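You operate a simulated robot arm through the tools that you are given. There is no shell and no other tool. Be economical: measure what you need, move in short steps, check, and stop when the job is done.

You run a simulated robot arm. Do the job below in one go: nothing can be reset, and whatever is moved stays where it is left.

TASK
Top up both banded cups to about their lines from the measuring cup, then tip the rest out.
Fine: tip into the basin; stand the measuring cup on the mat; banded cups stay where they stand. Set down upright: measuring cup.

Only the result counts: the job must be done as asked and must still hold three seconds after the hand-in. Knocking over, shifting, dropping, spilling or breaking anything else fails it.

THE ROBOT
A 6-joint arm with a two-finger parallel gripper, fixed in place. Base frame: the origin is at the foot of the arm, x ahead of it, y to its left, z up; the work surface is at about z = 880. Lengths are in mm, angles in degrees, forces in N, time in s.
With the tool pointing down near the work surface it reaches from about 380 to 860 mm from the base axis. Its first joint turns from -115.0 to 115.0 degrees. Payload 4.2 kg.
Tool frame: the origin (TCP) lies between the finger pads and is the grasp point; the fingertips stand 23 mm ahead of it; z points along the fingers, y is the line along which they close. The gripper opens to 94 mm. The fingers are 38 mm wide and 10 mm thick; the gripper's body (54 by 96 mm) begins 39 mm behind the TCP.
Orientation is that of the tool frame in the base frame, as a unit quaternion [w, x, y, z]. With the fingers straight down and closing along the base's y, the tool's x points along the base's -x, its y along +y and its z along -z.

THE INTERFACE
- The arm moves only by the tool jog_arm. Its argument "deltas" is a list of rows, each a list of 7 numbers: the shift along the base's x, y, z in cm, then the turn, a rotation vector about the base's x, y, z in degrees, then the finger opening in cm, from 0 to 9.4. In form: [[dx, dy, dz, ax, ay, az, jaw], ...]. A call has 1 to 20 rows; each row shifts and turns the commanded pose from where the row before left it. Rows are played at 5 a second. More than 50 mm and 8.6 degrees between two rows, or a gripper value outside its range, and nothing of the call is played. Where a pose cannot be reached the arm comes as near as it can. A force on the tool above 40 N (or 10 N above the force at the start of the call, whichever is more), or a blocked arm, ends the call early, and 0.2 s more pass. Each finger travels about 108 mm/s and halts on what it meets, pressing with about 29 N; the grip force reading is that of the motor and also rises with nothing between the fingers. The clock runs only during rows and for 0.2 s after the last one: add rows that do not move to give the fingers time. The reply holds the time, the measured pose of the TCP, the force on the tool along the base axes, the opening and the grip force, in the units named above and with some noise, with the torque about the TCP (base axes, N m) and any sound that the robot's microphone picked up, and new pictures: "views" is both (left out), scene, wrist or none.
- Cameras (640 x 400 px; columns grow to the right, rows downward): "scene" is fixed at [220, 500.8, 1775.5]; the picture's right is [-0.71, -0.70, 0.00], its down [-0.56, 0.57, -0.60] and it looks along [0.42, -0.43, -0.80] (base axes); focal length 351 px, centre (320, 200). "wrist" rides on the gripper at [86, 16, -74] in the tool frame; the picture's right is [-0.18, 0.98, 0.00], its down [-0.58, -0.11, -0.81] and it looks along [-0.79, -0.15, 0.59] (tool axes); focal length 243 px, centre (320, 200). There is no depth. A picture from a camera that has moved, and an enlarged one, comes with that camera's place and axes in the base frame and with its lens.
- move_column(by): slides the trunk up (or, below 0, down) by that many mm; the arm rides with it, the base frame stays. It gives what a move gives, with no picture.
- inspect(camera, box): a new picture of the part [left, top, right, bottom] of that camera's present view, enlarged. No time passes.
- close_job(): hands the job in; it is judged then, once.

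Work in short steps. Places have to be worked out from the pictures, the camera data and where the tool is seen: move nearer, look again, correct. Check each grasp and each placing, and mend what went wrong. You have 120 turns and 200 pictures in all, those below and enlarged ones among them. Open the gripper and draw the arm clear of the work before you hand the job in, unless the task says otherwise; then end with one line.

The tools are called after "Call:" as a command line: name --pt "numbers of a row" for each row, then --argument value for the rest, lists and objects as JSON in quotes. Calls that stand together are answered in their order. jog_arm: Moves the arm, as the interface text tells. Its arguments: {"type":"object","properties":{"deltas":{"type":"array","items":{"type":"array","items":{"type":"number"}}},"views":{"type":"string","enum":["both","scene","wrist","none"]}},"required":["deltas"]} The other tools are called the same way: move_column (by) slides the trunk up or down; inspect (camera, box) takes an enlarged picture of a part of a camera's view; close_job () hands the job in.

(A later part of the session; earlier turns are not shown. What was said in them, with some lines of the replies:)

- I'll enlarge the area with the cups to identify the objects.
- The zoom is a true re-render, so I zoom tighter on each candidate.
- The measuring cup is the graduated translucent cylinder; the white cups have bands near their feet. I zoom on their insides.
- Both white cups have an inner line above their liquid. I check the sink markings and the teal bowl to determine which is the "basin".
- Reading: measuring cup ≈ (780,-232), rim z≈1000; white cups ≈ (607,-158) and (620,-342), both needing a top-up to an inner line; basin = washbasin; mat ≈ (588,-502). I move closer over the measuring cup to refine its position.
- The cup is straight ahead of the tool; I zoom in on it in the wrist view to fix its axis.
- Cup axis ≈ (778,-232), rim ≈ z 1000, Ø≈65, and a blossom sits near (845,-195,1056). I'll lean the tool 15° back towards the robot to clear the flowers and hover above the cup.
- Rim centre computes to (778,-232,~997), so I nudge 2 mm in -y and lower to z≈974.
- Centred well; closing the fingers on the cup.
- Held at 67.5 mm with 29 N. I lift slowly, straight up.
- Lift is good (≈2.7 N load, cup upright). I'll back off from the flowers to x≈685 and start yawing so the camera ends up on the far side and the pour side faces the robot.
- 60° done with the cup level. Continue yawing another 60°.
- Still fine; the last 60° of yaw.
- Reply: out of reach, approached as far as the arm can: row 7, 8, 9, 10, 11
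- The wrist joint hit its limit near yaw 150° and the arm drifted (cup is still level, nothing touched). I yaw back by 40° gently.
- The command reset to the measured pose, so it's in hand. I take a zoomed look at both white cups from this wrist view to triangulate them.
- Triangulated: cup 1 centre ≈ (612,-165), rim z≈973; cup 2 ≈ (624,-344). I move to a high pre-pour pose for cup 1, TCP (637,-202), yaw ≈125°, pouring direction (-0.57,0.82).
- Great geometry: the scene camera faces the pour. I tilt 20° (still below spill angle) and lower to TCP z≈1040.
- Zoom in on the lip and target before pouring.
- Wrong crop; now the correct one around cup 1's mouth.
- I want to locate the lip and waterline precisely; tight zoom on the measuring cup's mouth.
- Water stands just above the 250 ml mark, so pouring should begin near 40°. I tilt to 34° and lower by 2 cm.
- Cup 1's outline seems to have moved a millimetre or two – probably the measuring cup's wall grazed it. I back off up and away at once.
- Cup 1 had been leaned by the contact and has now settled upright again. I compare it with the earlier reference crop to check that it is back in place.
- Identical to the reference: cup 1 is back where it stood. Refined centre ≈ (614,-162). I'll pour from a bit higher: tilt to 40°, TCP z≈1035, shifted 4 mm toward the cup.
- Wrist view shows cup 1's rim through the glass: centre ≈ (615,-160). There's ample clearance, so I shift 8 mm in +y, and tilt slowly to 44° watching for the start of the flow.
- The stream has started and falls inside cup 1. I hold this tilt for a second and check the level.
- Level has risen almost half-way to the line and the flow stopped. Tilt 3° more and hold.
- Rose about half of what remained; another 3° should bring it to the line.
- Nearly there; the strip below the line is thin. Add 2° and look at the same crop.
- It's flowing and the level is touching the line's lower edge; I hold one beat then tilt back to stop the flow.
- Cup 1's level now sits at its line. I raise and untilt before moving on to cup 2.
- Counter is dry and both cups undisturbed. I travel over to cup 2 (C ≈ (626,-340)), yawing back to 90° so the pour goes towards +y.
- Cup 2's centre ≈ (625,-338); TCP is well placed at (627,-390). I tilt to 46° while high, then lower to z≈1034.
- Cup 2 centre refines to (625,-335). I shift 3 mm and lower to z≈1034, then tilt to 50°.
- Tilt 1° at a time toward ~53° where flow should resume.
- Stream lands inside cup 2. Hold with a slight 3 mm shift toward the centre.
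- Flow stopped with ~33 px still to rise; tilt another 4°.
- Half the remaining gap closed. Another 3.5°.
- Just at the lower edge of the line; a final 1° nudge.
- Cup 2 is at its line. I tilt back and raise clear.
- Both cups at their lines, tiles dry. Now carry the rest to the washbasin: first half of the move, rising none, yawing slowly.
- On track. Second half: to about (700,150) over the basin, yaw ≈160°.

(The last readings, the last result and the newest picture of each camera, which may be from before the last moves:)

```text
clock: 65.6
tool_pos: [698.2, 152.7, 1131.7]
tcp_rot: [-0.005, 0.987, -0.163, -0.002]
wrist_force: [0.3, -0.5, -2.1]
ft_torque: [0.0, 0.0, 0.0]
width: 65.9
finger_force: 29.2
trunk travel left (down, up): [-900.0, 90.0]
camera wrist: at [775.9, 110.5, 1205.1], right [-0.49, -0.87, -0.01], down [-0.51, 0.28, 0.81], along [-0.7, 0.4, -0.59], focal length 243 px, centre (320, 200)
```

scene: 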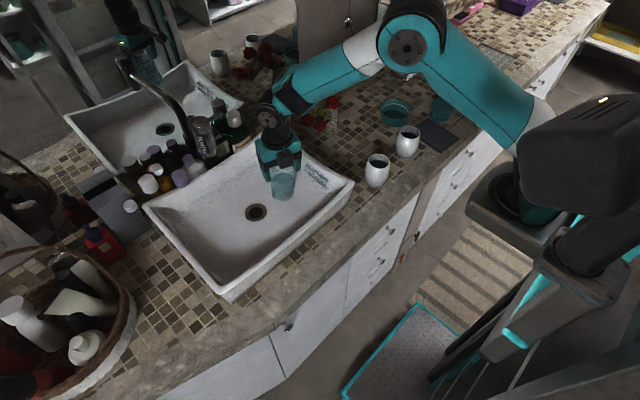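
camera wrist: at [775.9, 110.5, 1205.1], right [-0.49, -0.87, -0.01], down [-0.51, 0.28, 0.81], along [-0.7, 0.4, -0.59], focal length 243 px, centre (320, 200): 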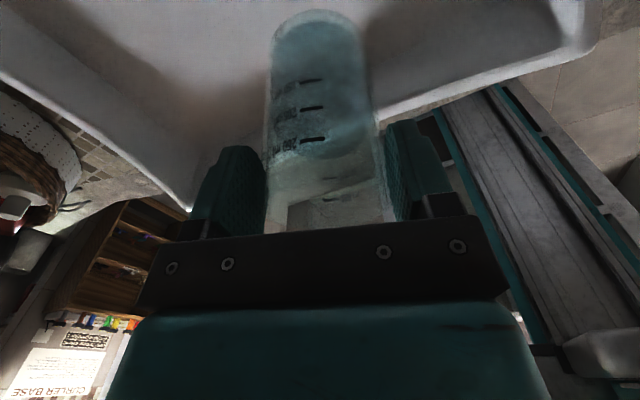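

Cup is over the basin. I shift 3 cm further in, lower to z≈1090 and tilt to about 60° (flow begins).

Call:
jog_arm --pt "0.4 0 -0.4 0 0 0 5" --pt "0.7 0 -0.8 -0.65 -1.89 0 5" --pt "0.8 0 -1.0 -1.3 -3.78 0 5" --pt "0.7 0 -1.0 -1.63 -4.73 0 5" --pt "0.4 0 -0.7 -1.63 -4.73 0 5" --pt "0 0 -0.3 -1.63 -4.73 0 5" --pt "0 0 0 -1.63 -4.73 0 5" --pt "0 0 0 -1.63 -4.73 0 5" --pt "0 0 0 -1.3 -3.78 0 5" --pt "0 0 0 -0.98 -2.84 0 5" --pt "0 0 0 -0.98 -2.84 0 5" --pt "0 0 0 -0.98 -2.84 0 5" --pt "0 0 0 -0.98 -2.84 0 5" --pt "0 0 0 0 0 0 5"

Call:
inspect --camera "scene" --box '[220, 80, 370, 240]'

```text
clock: 68.6
tool_pos: [728.8, 151.6, 1088.4]
tcp_rot: [0.063, 0.906, -0.147, 0.392]
wrist_force: [-0.4, -0.1, -1.5]
ft_torque: [0.04, 0.08, -0.03]
width: 66.1
finger_force: 29.1
trunk travel left (down, up): [-900.0, 90.0]
camera wrist: at [728.7, 136.3, 1202.5], right [-0.43, -0.89, -0.14], down [-0.9, 0.41, 0.13], along [-0.06, 0.18, -0.98], focal length 243 px, centre (320, 200)
```

scene: 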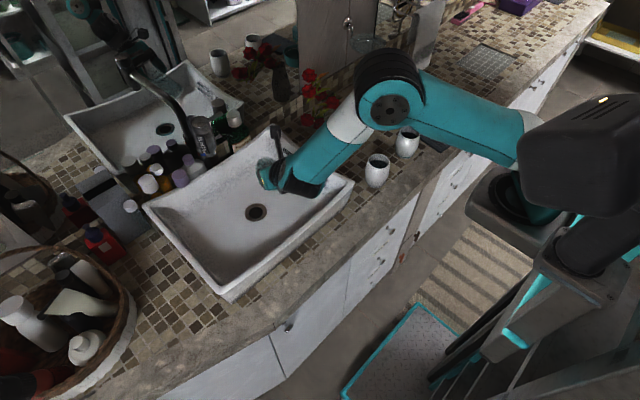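
wrist: 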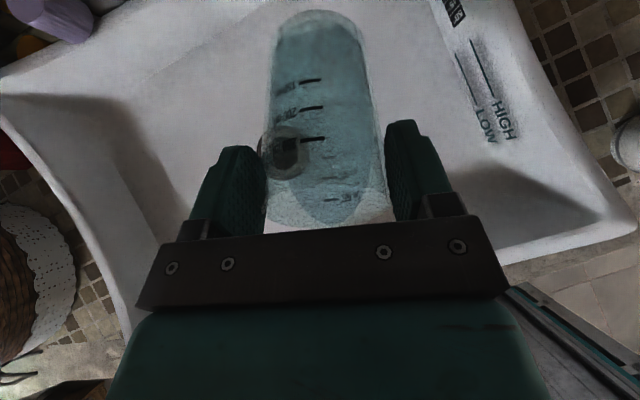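

```text
2.50 times, centred on (295, 160) of scene
camera zoom: at [220.0, 500.8, 1775.5], right [-0.71, -0.7, 0.0], down [-0.56, 0.57, -0.6], along [0.42, -0.43, -0.8], focal length 878 px, centre (382, 300)
```

zoom: 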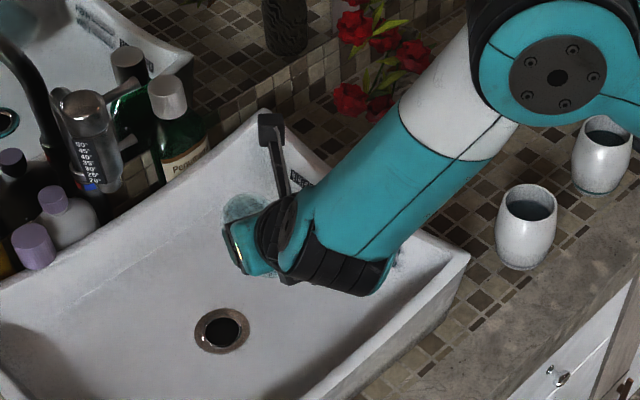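

Flow should be about to start; lots of clearance to the rim. I tilt on slowly to ~106° with a small rise.

Call:
jog_arm --pt "0 0 0.1 -0.815 -2.365 0 5" --pt "0 0 0.1 -0.815 -2.365 0 5" --pt "0 0 0.1 -0.815 -2.365 0 5" --pt "0 0 0.1 -0.815 -2.365 0 5" --pt "0 0 0.1 -0.815 -2.365 0 5" --pt "0 0 0.1 -0.815 -2.365 0 5" --pt "0 0 0.1 -0.815 -2.365 0 5" --pt "0 0 0.1 -0.815 -2.365 0 5" --pt "0 0 0.1 -0.815 -2.365 0 5" --pt "0 0 0.1 -0.815 -2.365 0 5" --pt "0 0 0.1 -0.815 -2.365 0 5" --pt "0 0 0.1 -0.815 -2.365 0 5" --pt "0 0 0 0 0 0 5"

Call:
inspect --camera "scene" --box '[220, 80, 370, 240]'

```text
clock: 71.4
tool_pos: [728.6, 151.6, 1101.4]
tcp_rot: [0.1, 0.773, -0.124, 0.614]
wrist_force: [-0.8, -0.3, 0.0]
ft_torque: [0.02, 0.06, -0.01]
width: 66.0
finger_force: 28.7
trunk travel left (down, up): [-900.0, 90.0]
camera wrist: at [675.0, 155.2, 1202.4], right [-0.35, -0.92, -0.18], down [-0.84, 0.39, -0.38], along [0.42, 0.01, -0.91], focal length 243 px, centre (320, 200)
```

scene: 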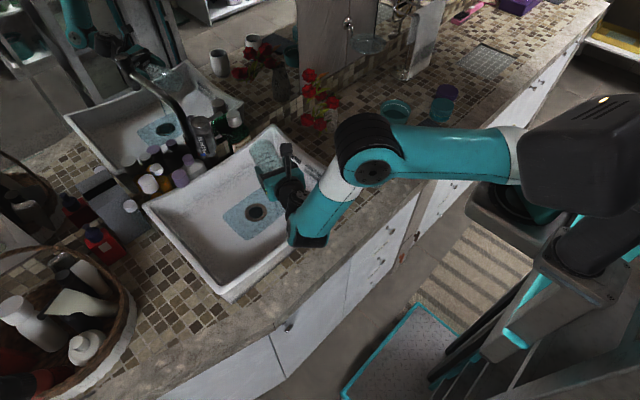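
wrist: 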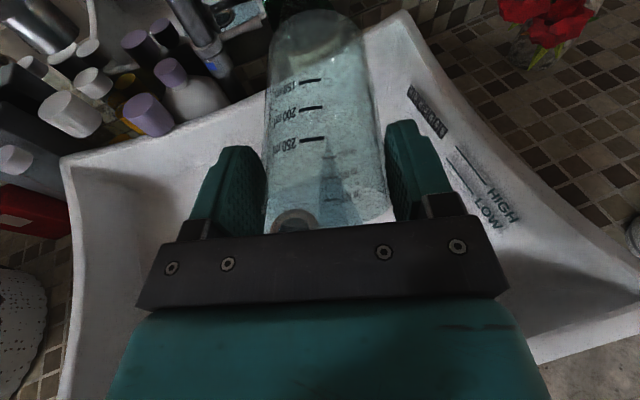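

```text
2.50 times, centred on (295, 160) of scene
camera zoom: at [220.0, 500.8, 1775.5], right [-0.71, -0.7, 0.0], down [-0.56, 0.57, -0.6], along [0.42, -0.43, -0.8], focal length 878 px, centre (382, 300)
```

zoom: 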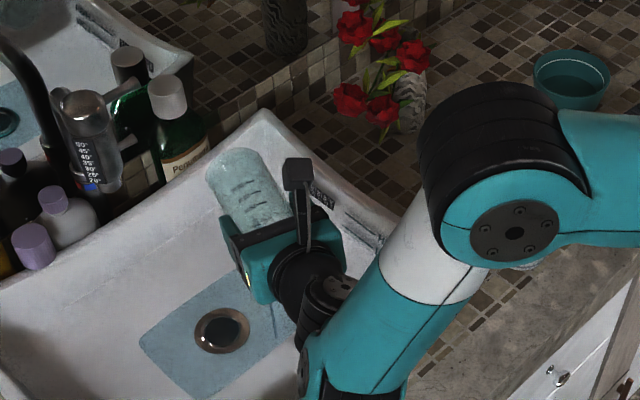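

Water is in the basin around the drain; a little more tilt (with a 2 cm rise) to drain the rest.

Call:
jog_arm --pt "0 0 0.4 -0.815 -2.365 0 5" --pt "0 0 0.4 -0.815 -2.365 0 5" --pt "0 0 0.4 -0.815 -2.365 0 5" --pt "0 0 0.4 -0.815 -2.365 0 5" --pt "0 0 0.4 -0.815 -2.365 0 5" --pt "0 0 0.4 -0.815 -2.365 0 5" --pt "0 0 0 0 0 0 5" --pt "0 0 0 0 0 0 5" --pt "0 0 0 0 0 0 5" --pt "0 0 0 0 0 0 5" --pt "0 0 0 0 0 0 5"

Call:
inspect --camera "scene" --box '[240, 110, 310, 190]'

Call:
inspect --camera "wrist" --box '[220, 0, 440, 240]'

```text
clock: 73.8
tool_pos: [730.0, 152.3, 1122.3]
tcp_rot: [0.112, 0.706, -0.111, 0.69]
wrist_force: [0.1, -0.3, -0.8]
ft_torque: [0.02, 0.01, -0.02]
width: 65.7
finger_force: 28.8
out of reach, approached as far as the arm can: row 6
trunk travel left (down, up): [-900.0, 90.0]
camera wrist: at [657.1, 161.6, 1209.8], right [-0.31, -0.93, -0.18], down [-0.74, 0.36, -0.57], along [0.59, -0.04, -0.81], focal length 243 px, centre (320, 200)
```

scene: 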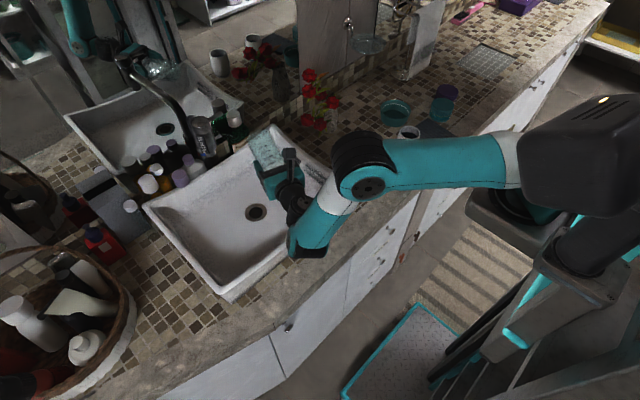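
wrist: 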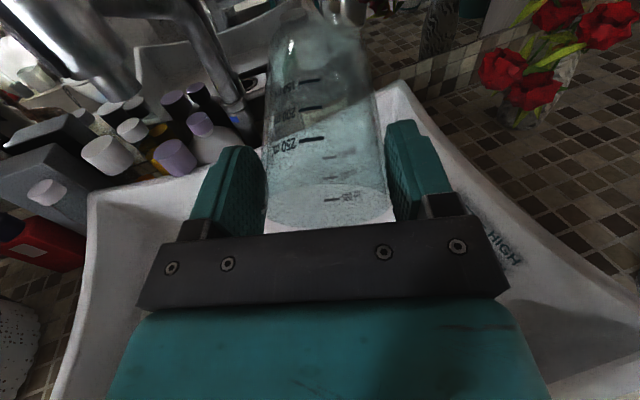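

```text
5.00 times, centred on (275, 150) of scene
camera zoom: at [220.0, 500.8, 1775.5], right [-0.71, -0.7, 0.0], down [-0.56, 0.57, -0.6], along [0.42, -0.43, -0.8], focal length 1756 px, centre (545, 450)
```

zoom: 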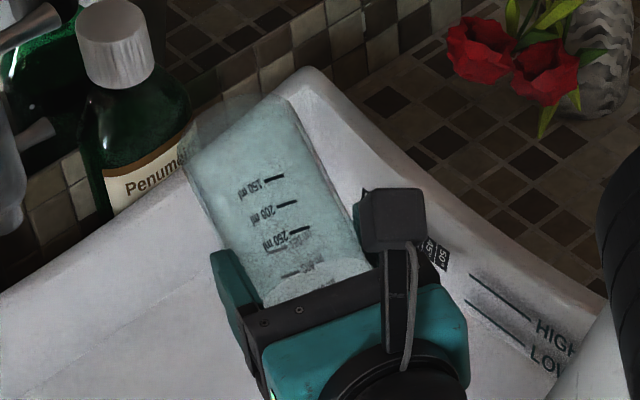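

```text
1.67 times, centred on (330, 120) of wrist
camera zoom: at [657.1, 161.6, 1209.8], right [-0.31, -0.93, -0.18], down [-0.74, 0.36, -0.57], along [0.59, -0.04, -0.81], focal length 404 px, centre (303, 333)
```

zoom: 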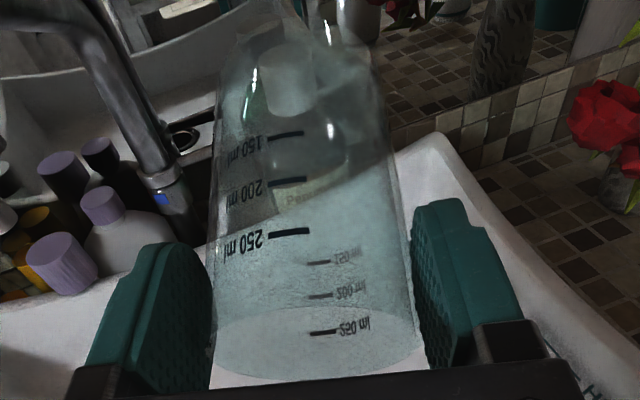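

Drained, and the pool has gone down the plughole. I bring the cup back upright.

Call:
jog_arm --pt "0 0 0 1.3 3.78 0 5" --pt "0 0 0 2.28 6.62 0 5" --pt "0 0 0 2.28 6.62 0 5" --pt "0 0 0 2.28 6.62 0 5" --pt "0 0 0 2.28 6.62 0 5" --pt "0 0 0 2.28 6.62 0 5" --pt "0 0 0 2.28 6.62 0 5" --pt "0 0 0 2.28 6.62 0 5" --pt "0 0 0 2.28 6.62 0 5" --pt "0 0 0 2.28 6.62 0 5" --pt "0 0 0 2.28 6.62 0 5" --pt "-0.5 0 0 2.28 6.62 0 5" --pt "-0.5 0 0 2.28 6.62 0 5" --pt "-0.5 0 0 1.96 5.68 0 5" --pt "-0.5 0 0 0.65 1.89 0 5" --pt "0 0 0 0 0 0 5"

Call:
inspect --camera "wrist" --box '[220, 0, 440, 240]'

```text
clock: 77.2
tool_pos: [708.7, 150.8, 1120.5]
tcp_rot: [-0.016, 0.985, -0.163, -0.061]
wrist_force: [0.6, -0.3, -0.6]
ft_torque: [-0.02, -0.02, -0.04]
width: 65.9
finger_force: 29.1
trunk travel left (down, up): [-900.0, 90.0]
camera wrist: at [794.1, 106.1, 1183.5], right [-0.49, -0.87, 0.01], down [-0.42, 0.25, 0.87], along [-0.76, 0.42, -0.48], focal length 243 px, centre (320, 200)
```

scene: 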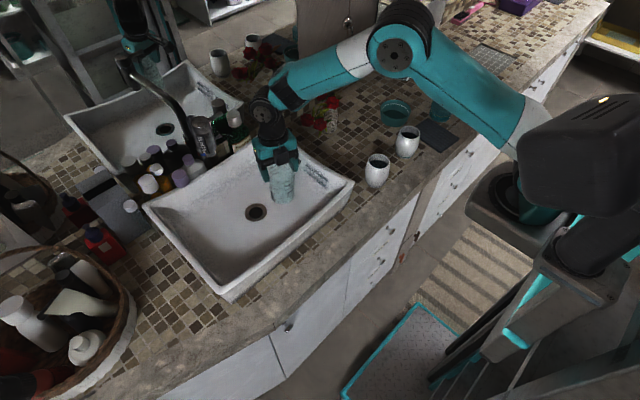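
wrist: 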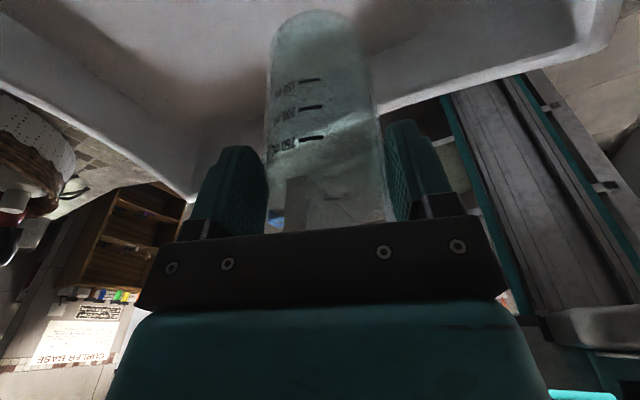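

```text
1.67 times, centred on (330, 120) of wrist
camera zoom: at [794.1, 106.1, 1183.5], right [-0.49, -0.87, 0.01], down [-0.42, 0.25, 0.87], along [-0.76, 0.42, -0.48], focal length 404 px, centre (303, 333)
```

zoom: 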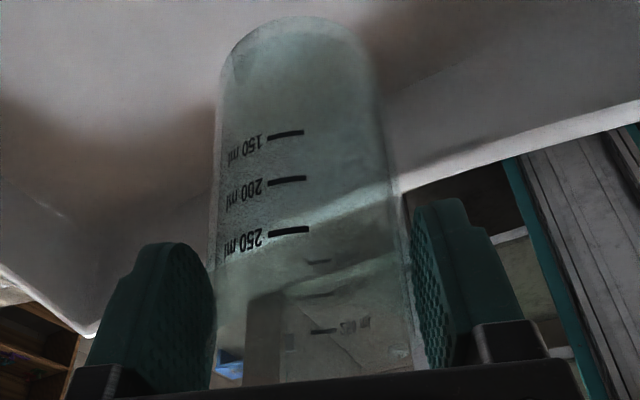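

The measuring cup is empty and intact. I finish levelling it and head back toward the mat (≈(600,-490)).

Call:
jog_arm --pt "0 0 0 2.5 7.3 0 5" --pt "-0.17 -1 0 0 0 -4 5" --pt "-0.35 -2 0 0 0 -4 5" --pt "-0.52 -3 0 0 0 -4 5" --pt "-0.57 -3.3 0 0 0 -4 5" --pt "-0.57 -3.3 0 0 0 -4 5" --pt "-0.57 -3.3 0 0 0 -4 5" --pt "-0.57 -3.3 0 0 0 -4 5" --pt "-0.57 -3.3 0 0 0 -4 5" --pt "-0.57 -3.3 0 0 0 -4 5" --pt "-0.57 -3.3 0 0 0 -4 5" --pt "-0.57 -3.3 0 0 0 -4 5" --pt "-0.57 -3.3 0 0 0 -4 5" --pt "-0.43 -2.5 0 0 0 -4 5" --pt "-0.26 -1.5 0 0 0 -4 5" --pt "0 0 0 0 0 0 5"

```text
clock: 80.6
tool_pos: [641.8, -246.8, 1123.3]
tcp_rot: [-0.083, 0.788, -0.603, -0.099]
wrist_force: [1.2, -0.2, -1.3]
ft_torque: [-0.03, -0.01, 0.02]
width: 65.6
finger_force: 28.7
trunk travel left (down, up): [-900.0, 90.0]
camera wrist: at [652.5, -348.1, 1171.4], right [-1.0, -0.08, 0.04], down [0.0, 0.37, 0.93], along [-0.09, 0.93, -0.37], focal length 243 px, centre (320, 200)
```

scene: 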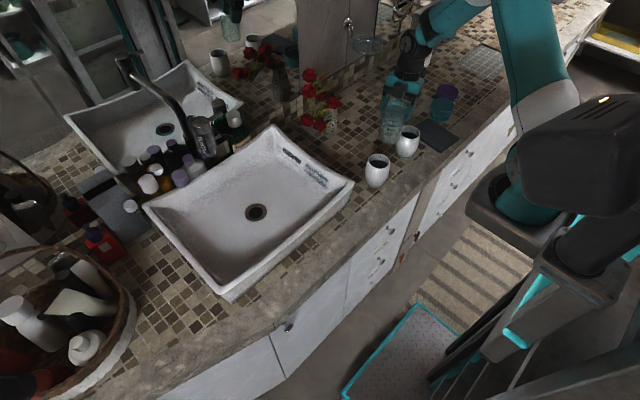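
wrist: 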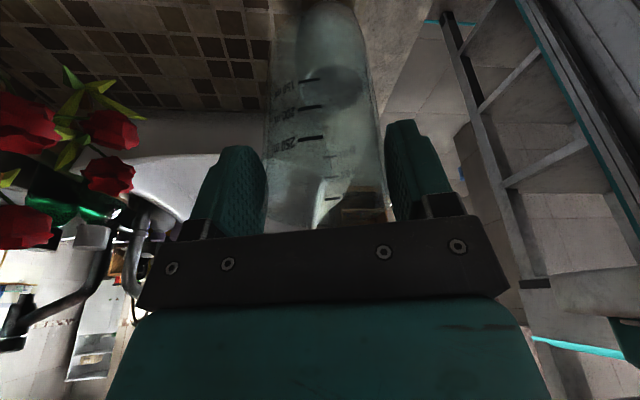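

Next, on to above the mat at about (600,-490), yaw 90°.

Call:
jog_arm --pt "-0.2 -1 0 0 0 -1.5 5" --pt "-0.35 -2 0 0 0 -1.5 5" --pt "-0.5 -3 0 0 0 -1.5 5" --pt "-0.55 -3.3 0 0 0 -1.5 5" --pt "-0.55 -3.3 0 0 0 -1.5 5" --pt "-0.55 -3.3 0 0 0 -1.5 5" --pt "-0.55 -3.3 0 0 0 -1.5 5" --pt "-0.45 -2.5 0 0 0 -1.5 5" --pt "-0.35 -1.7 0 0 0 -1.5 5" --pt "-0.15 -0.9 0 0 0 -1.5 5" --pt "0 0 0 0 0 0 5"

Call:
inspect --camera "scene" --box '[380, 70, 480, 170]'

Call:
inspect --camera "wrist" --box '[160, 0, 520, 220]'

```text
clock: 83.0
tool_pos: [600.5, -486.9, 1120.8]
tcp_rot: [-0.096, 0.702, -0.701, -0.088]
wrist_force: [0.3, 0.1, -0.8]
ft_torque: [0.01, -0.01, 0.03]
width: 65.4
finger_force: 29.3
trunk travel left (down, up): [-900.0, 90.0]
camera wrist: at [584.5, -588.1, 1170.3], right [-0.98, 0.18, 0.04], down [0.1, 0.35, 0.93], along [0.15, 0.92, -0.37], focal length 243 px, centre (320, 200)
```

scene: 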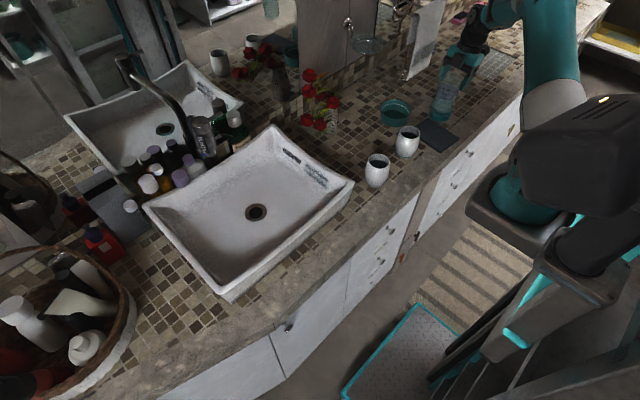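
wrist: 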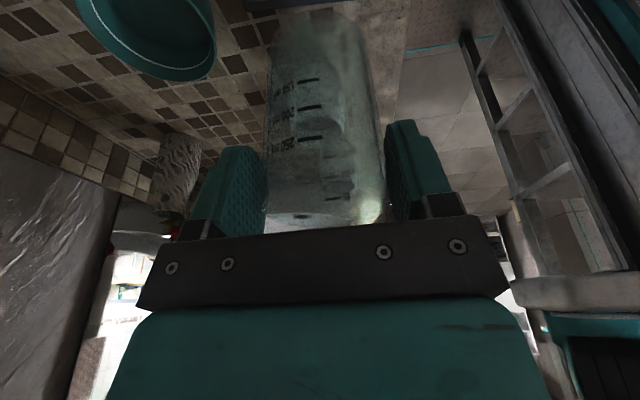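

```text
4.00 times, centred on (430, 120) of scene
camera zoom: at [220.0, 500.8, 1775.5], right [-0.71, -0.7, 0.0], down [-0.56, 0.57, -0.6], along [0.42, -0.43, -0.8], focal length 1404 px, centre (-120, 520)
```

zoom: 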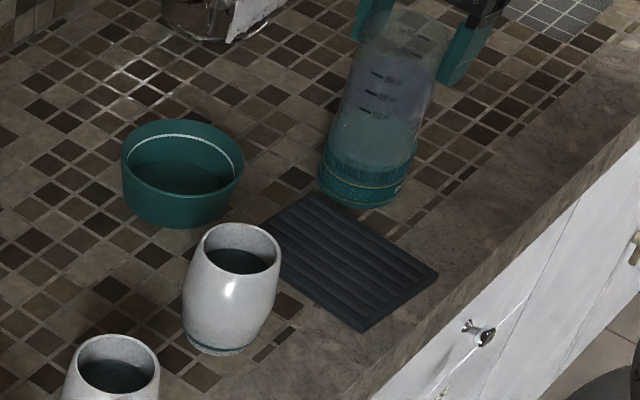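

```text
1.78 times, centred on (340, 110) of wrist
camera zoom: at [584.5, -588.1, 1170.3], right [-0.98, 0.18, 0.04], down [0.1, 0.35, 0.93], along [0.15, 0.92, -0.37], focal length 431 px, centre (284, 360)
```

zoom: 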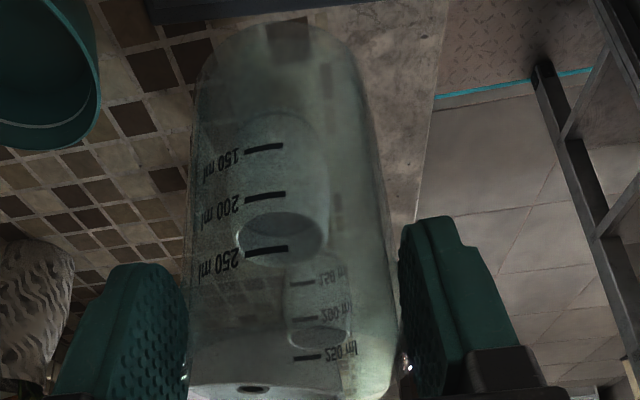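

Mat spans ≈ x 526–666, y −541…−424, centre ≈ (596,-481). I adjust slightly and lower to z≈1000.

Call:
jog_arm --pt "-0.2 0.1 -0.8 0 0 0 5" --pt "-0.2 0.2 -1.5 0 0 0 5" --pt "0 0 -2 0 0 0 5" --pt "0 0 -2 0 0 0 5" --pt "0 0 -2 0 0 0 5" --pt "0 0 -1.8 0 0 0 5" --pt "0 0 -1.2 0 0 0 5" --pt "0 0 -0.6 0 0 0 5" --pt "0 0 0 0 0 0 5"

Call:
inspect --camera "scene" --box '[400, 85, 470, 165]'

```text
clock: 85.0
tool_pos: [595.3, -486.1, 1001.2]
tcp_rot: [-0.096, 0.702, -0.701, -0.088]
wrist_force: [0.5, -0.3, -0.3]
ft_torque: [0.02, 0.01, -0.03]
width: 65.8
finger_force: 29.4
trunk travel left (down, up): [-900.0, 90.0]
camera wrist: at [579.1, -586.0, 1051.0], right [-0.98, 0.18, 0.04], down [0.1, 0.35, 0.93], along [0.15, 0.92, -0.37], focal length 243 px, centre (320, 200)
```

scene: 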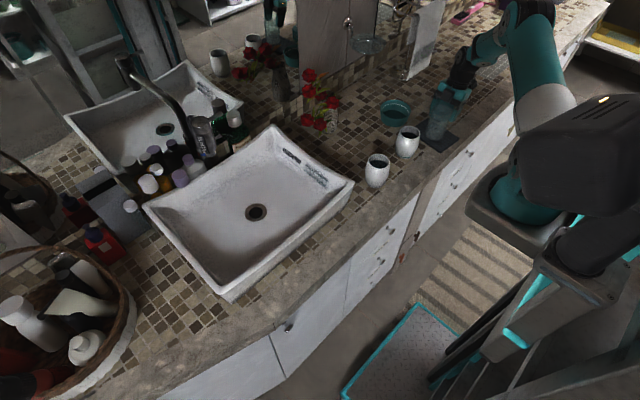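
wrist: 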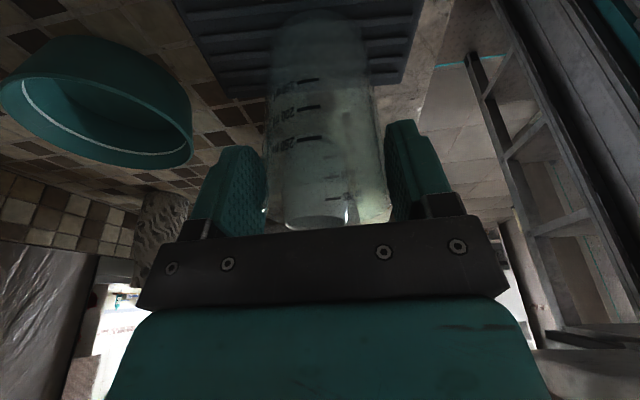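

```text
5.00 times, centred on (435, 125) of scene
camera zoom: at [220.0, 500.8, 1775.5], right [-0.71, -0.7, 0.0], down [-0.56, 0.57, -0.6], along [0.42, -0.43, -0.8], focal length 1756 px, centre (-255, 575)
```

zoom: 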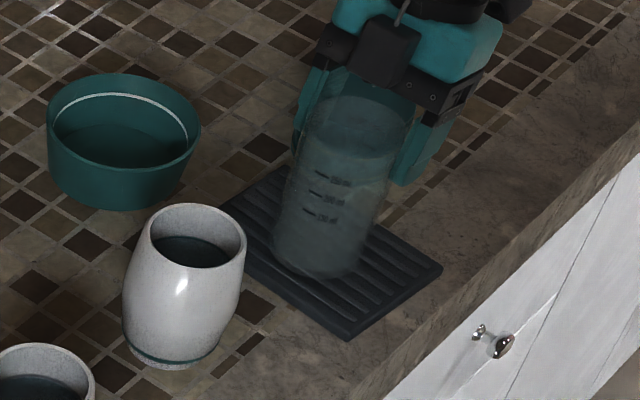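

Cup sits over the mat with margin all round. I lower in 2 mm steps until contact.

Call:
jog_arm --pt "0 0 -0.3 0 0 0 5" --pt "0 0 -0.2 0 0 0 5" --pt "0 0 -0.2 0 0 0 5" --pt "0 0 -0.2 0 0 0 5" --pt "0 0 0 0 0 0 5" --views "none"

```text
clock: 86.2
tool_pos: [595.5, -486.0, 992.5]
tcp_rot: [-0.096, 0.702, -0.701, -0.087]
wrist_force: [-0.5, 0.7, -0.9]
ft_torque: [-0.01, 0.0, -0.06]
width: 65.4
finger_force: 29.1
trunk travel left (down, up): [-900.0, 90.0]
```

No contact yet; a few more millimetres.

Call:
jog_arm --pt "0 0 -0.15 0 0 0 5" --pt "0 0 -0.15 0 0 0 5" --pt "0 0 0 0 0 0 5" --views "none"

```text
clock: 87.0
tool_pos: [596.9, -484.8, 990.8]
tcp_rot: [-0.096, 0.702, -0.7, -0.087]
wrist_force: [1.6, 0.2, 6.2]
ft_torque: [-0.05, 0.12, 0.0]
width: 65.3
finger_force: 29.2
trunk travel left (down, up): [-900.0, 90.0]
```

Contact (≈6 N upward). Quick check of uprightness before release.

Call:
inspect --camera "scene" --box '[405, 90, 465, 150]'

Call:
inspect --camera "wrist" --box '[160, 0, 480, 240]'

```text
6.67 times, centred on (435, 120) of scene
camera zoom: at [220.0, 500.8, 1775.5], right [-0.71, -0.7, 0.0], down [-0.56, 0.57, -0.6], along [0.42, -0.43, -0.8], focal length 2341 px, centre (-447, 733)
```

zoom: 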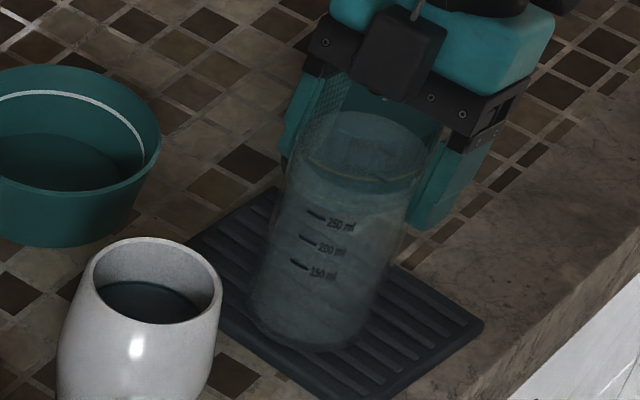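

```text
1.67 times, centred on (320, 120) of wrist
camera zoom: at [579.8, -586.1, 1040.2], right [-0.98, 0.18, 0.03], down [0.1, 0.36, 0.93], along [0.15, 0.92, -0.37], focal length 404 px, centre (320, 333)
```

zoom: 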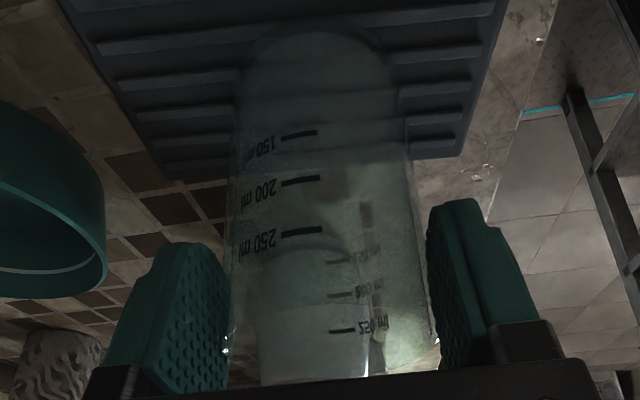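

In the scene crop the base may overlap the mat's near edge, so I check closely before letting go.

Call:
inspect --camera "scene" --box '[418, 122, 448, 148]'

Call:
inspect --camera "wrist" --box '[220, 0, 440, 110]'

```text
15.38 times, centred on (433, 135) of scene
camera zoom: at [220.0, 500.8, 1775.5], right [-0.71, -0.7, 0.0], down [-0.56, 0.57, -0.6], along [0.42, -0.43, -0.8], focal length 5402 px, centre (-1418, 1200)
```

zoom: 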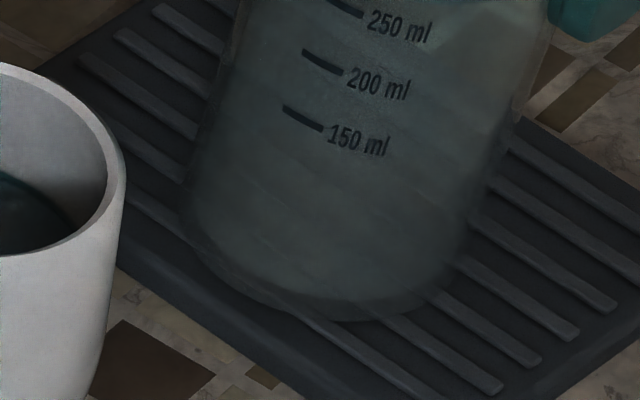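

```text
2.91 times, centred on (330, 55) of wrist
camera zoom: at [579.8, -586.1, 1040.2], right [-0.98, 0.18, 0.03], down [0.1, 0.36, 0.93], along [0.15, 0.92, -0.37], focal length 706 px, centre (291, 622)
```

zoom: 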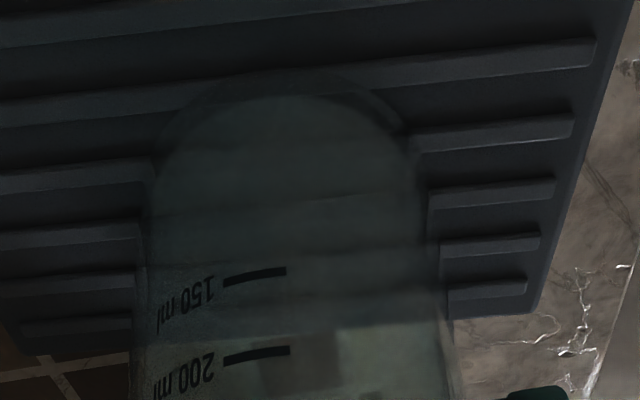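

The base is wholly on the mat and upright. Release.

Call:
jog_arm --pt "0 0 0.05 0 0 0 6.3" --pt "0 0 0 0 0 0 6.8" --pt "0 0 0 0 0 0 7.6" --pt "0 0 0 0 0 0 9.4" --pt "0 0 0 0 0 0 9.4" --pt "0 0 0 0 0 0 9.4"

Call:
inspect --camera "scene" --box '[405, 90, 465, 150]'

```text
clock: 88.4
tool_pos: [595.5, -486.1, 990.5]
tcp_rot: [-0.095, 0.702, -0.7, -0.087]
wrist_force: [-0.3, -0.6, -1.3]
ft_torque: [-0.02, 0.0, 0.0]
width: 94.0
finger_force: 0.1
trunk travel left (down, up): [-900.0, 90.0]
camera wrist: at [579.4, -585.9, 1039.9], right [-0.98, 0.18, 0.04], down [0.1, 0.35, 0.93], along [0.15, 0.92, -0.37], focal length 243 px, centre (320, 200)
```

scene: 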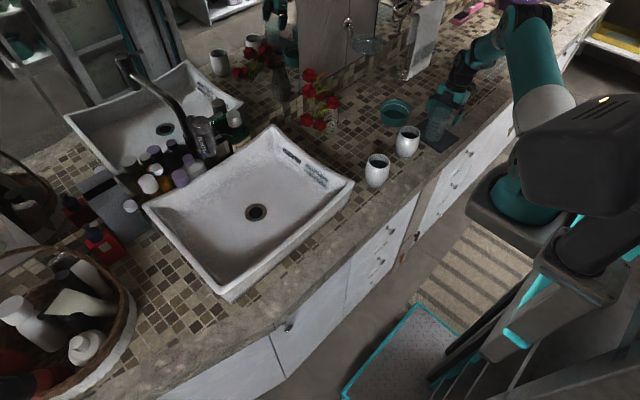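
wrist: 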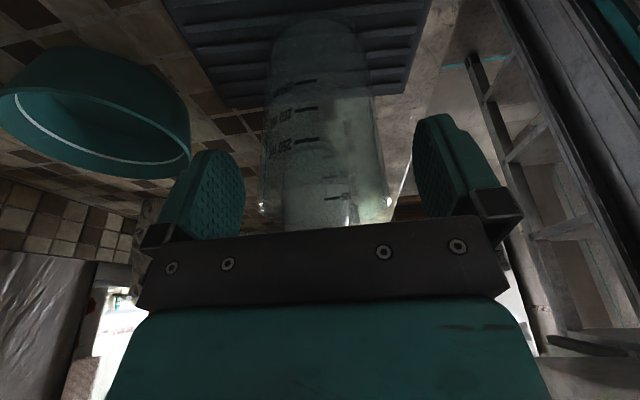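

```text
6.67 times, centred on (435, 120) of scene
camera zoom: at [220.0, 500.8, 1775.5], right [-0.71, -0.7, 0.0], down [-0.56, 0.57, -0.6], along [0.42, -0.43, -0.8], focal length 2341 px, centre (-447, 733)
```

zoom: 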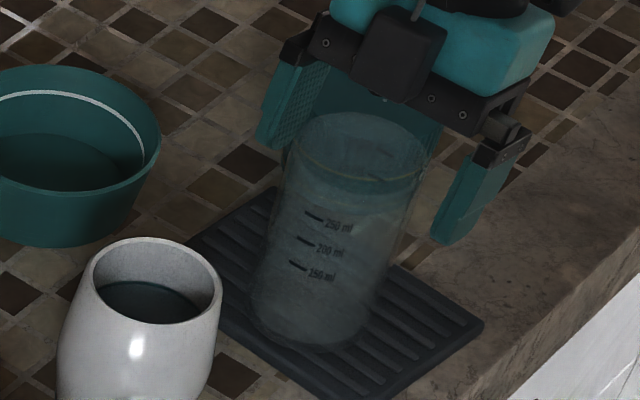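

Cup stands free and upright. I withdraw up along the tool axis.

Call:
jog_arm --pt "0 -0.26 1 0 0 0 9.4" --pt "0 -0.5 1.9 0 0 0 9.4" --pt "0 -0.6 2.4 0 0 0 9.4" --pt "0 -0.6 2.9 0 0 0 9.4" --pt "0 0 3 0 0 0 9.4" --pt "0 0 3 0 0 0 9.4" --pt "-0.5 0 3 0 0 0 9.4" --pt "-0.5 0 2 0 0 0 9.4" --pt "0 0 0 0 0 0 9.4"

Call:
inspect --camera "scene" --box '[350, 80, 480, 195]'

Call:
inspect --camera "scene" --box '[394, 122, 422, 140]'

Call:
inspect --camera "scene" --box '[364, 150, 392, 168]'

```text
clock: 90.4
tool_pos: [587.1, -505.3, 1184.5]
tcp_rot: [-0.095, 0.701, -0.701, -0.087]
wrist_force: [0.0, 0.0, -0.3]
ft_torque: [0.04, -0.03, 0.01]
width: 94.1
finger_force: 0.0
trunk travel left (down, up): [-900.0, 90.0]
camera wrist: at [569.2, -606.3, 1233.2], right [-0.98, 0.18, 0.04], down [0.1, 0.35, 0.93], along [0.15, 0.92, -0.37], focal length 243 px, centre (320, 200)
```

scene: 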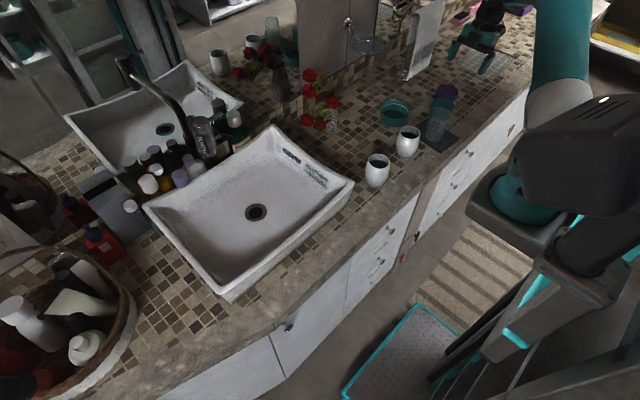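
wrist: 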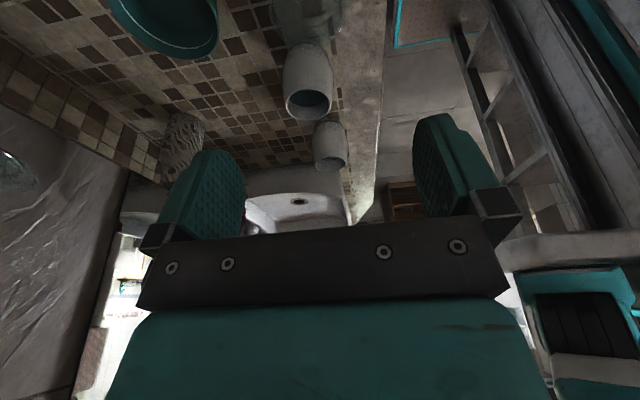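

```text
3.48 times, centred on (415, 138) of scene
camera zoom: at [220.0, 500.8, 1775.5], right [-0.71, -0.7, 0.0], down [-0.56, 0.57, -0.6], along [0.42, -0.43, -0.8], focal length 1221 px, centre (-10, 417)
```

zoom: 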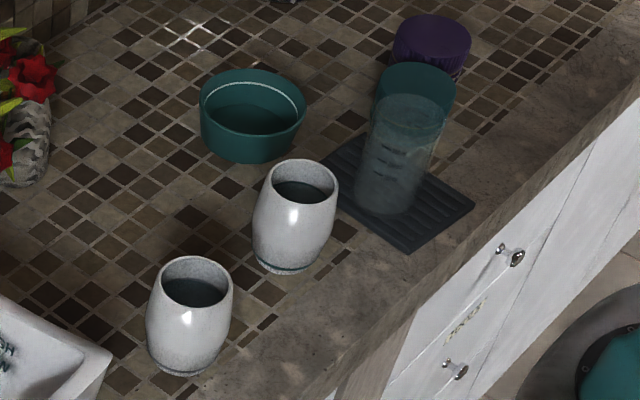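

```text
16.00 times, centred on (408, 131) of scene
camera zoom: at [220.0, 500.8, 1775.5], right [-0.71, -0.7, 0.0], down [-0.56, 0.57, -0.6], along [0.42, -0.43, -0.8], focal length 5618 px, centre (-1088, 1304)
```

zoom: 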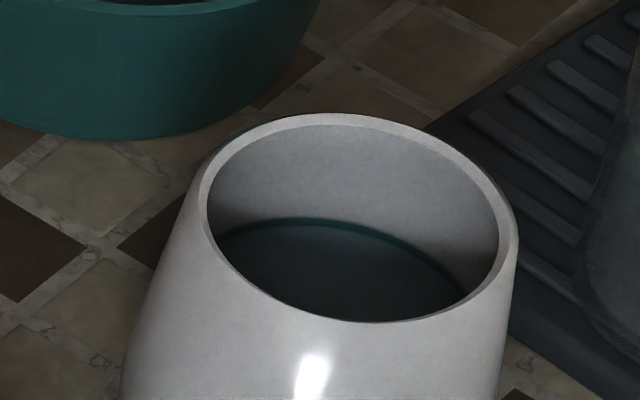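

```text
16.00 times, centred on (378, 159) of scene
camera zoom: at [220.0, 500.8, 1775.5], right [-0.71, -0.7, 0.0], down [-0.56, 0.57, -0.6], along [0.42, -0.43, -0.8], focal length 5618 px, centre (-608, 856)
```

zoom: 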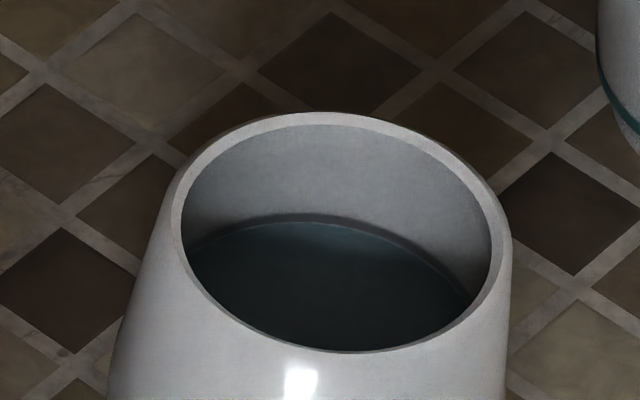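

Both banded cups are filled to their lines and match the starting crop in position. The measuring cup stands empty and upright on the mat, the counter is dry, and the arm is clear, so I hand in.

Call:
close_job

```text
The job is handed in.
```

Both banded cups are topped up to about their lines, the rest is tipped into the washbasin, and the empty measuring cup stands upright on the mat; the measuring cup leaned the first banded cup briefly during the pour, but it settled back in its original spot.
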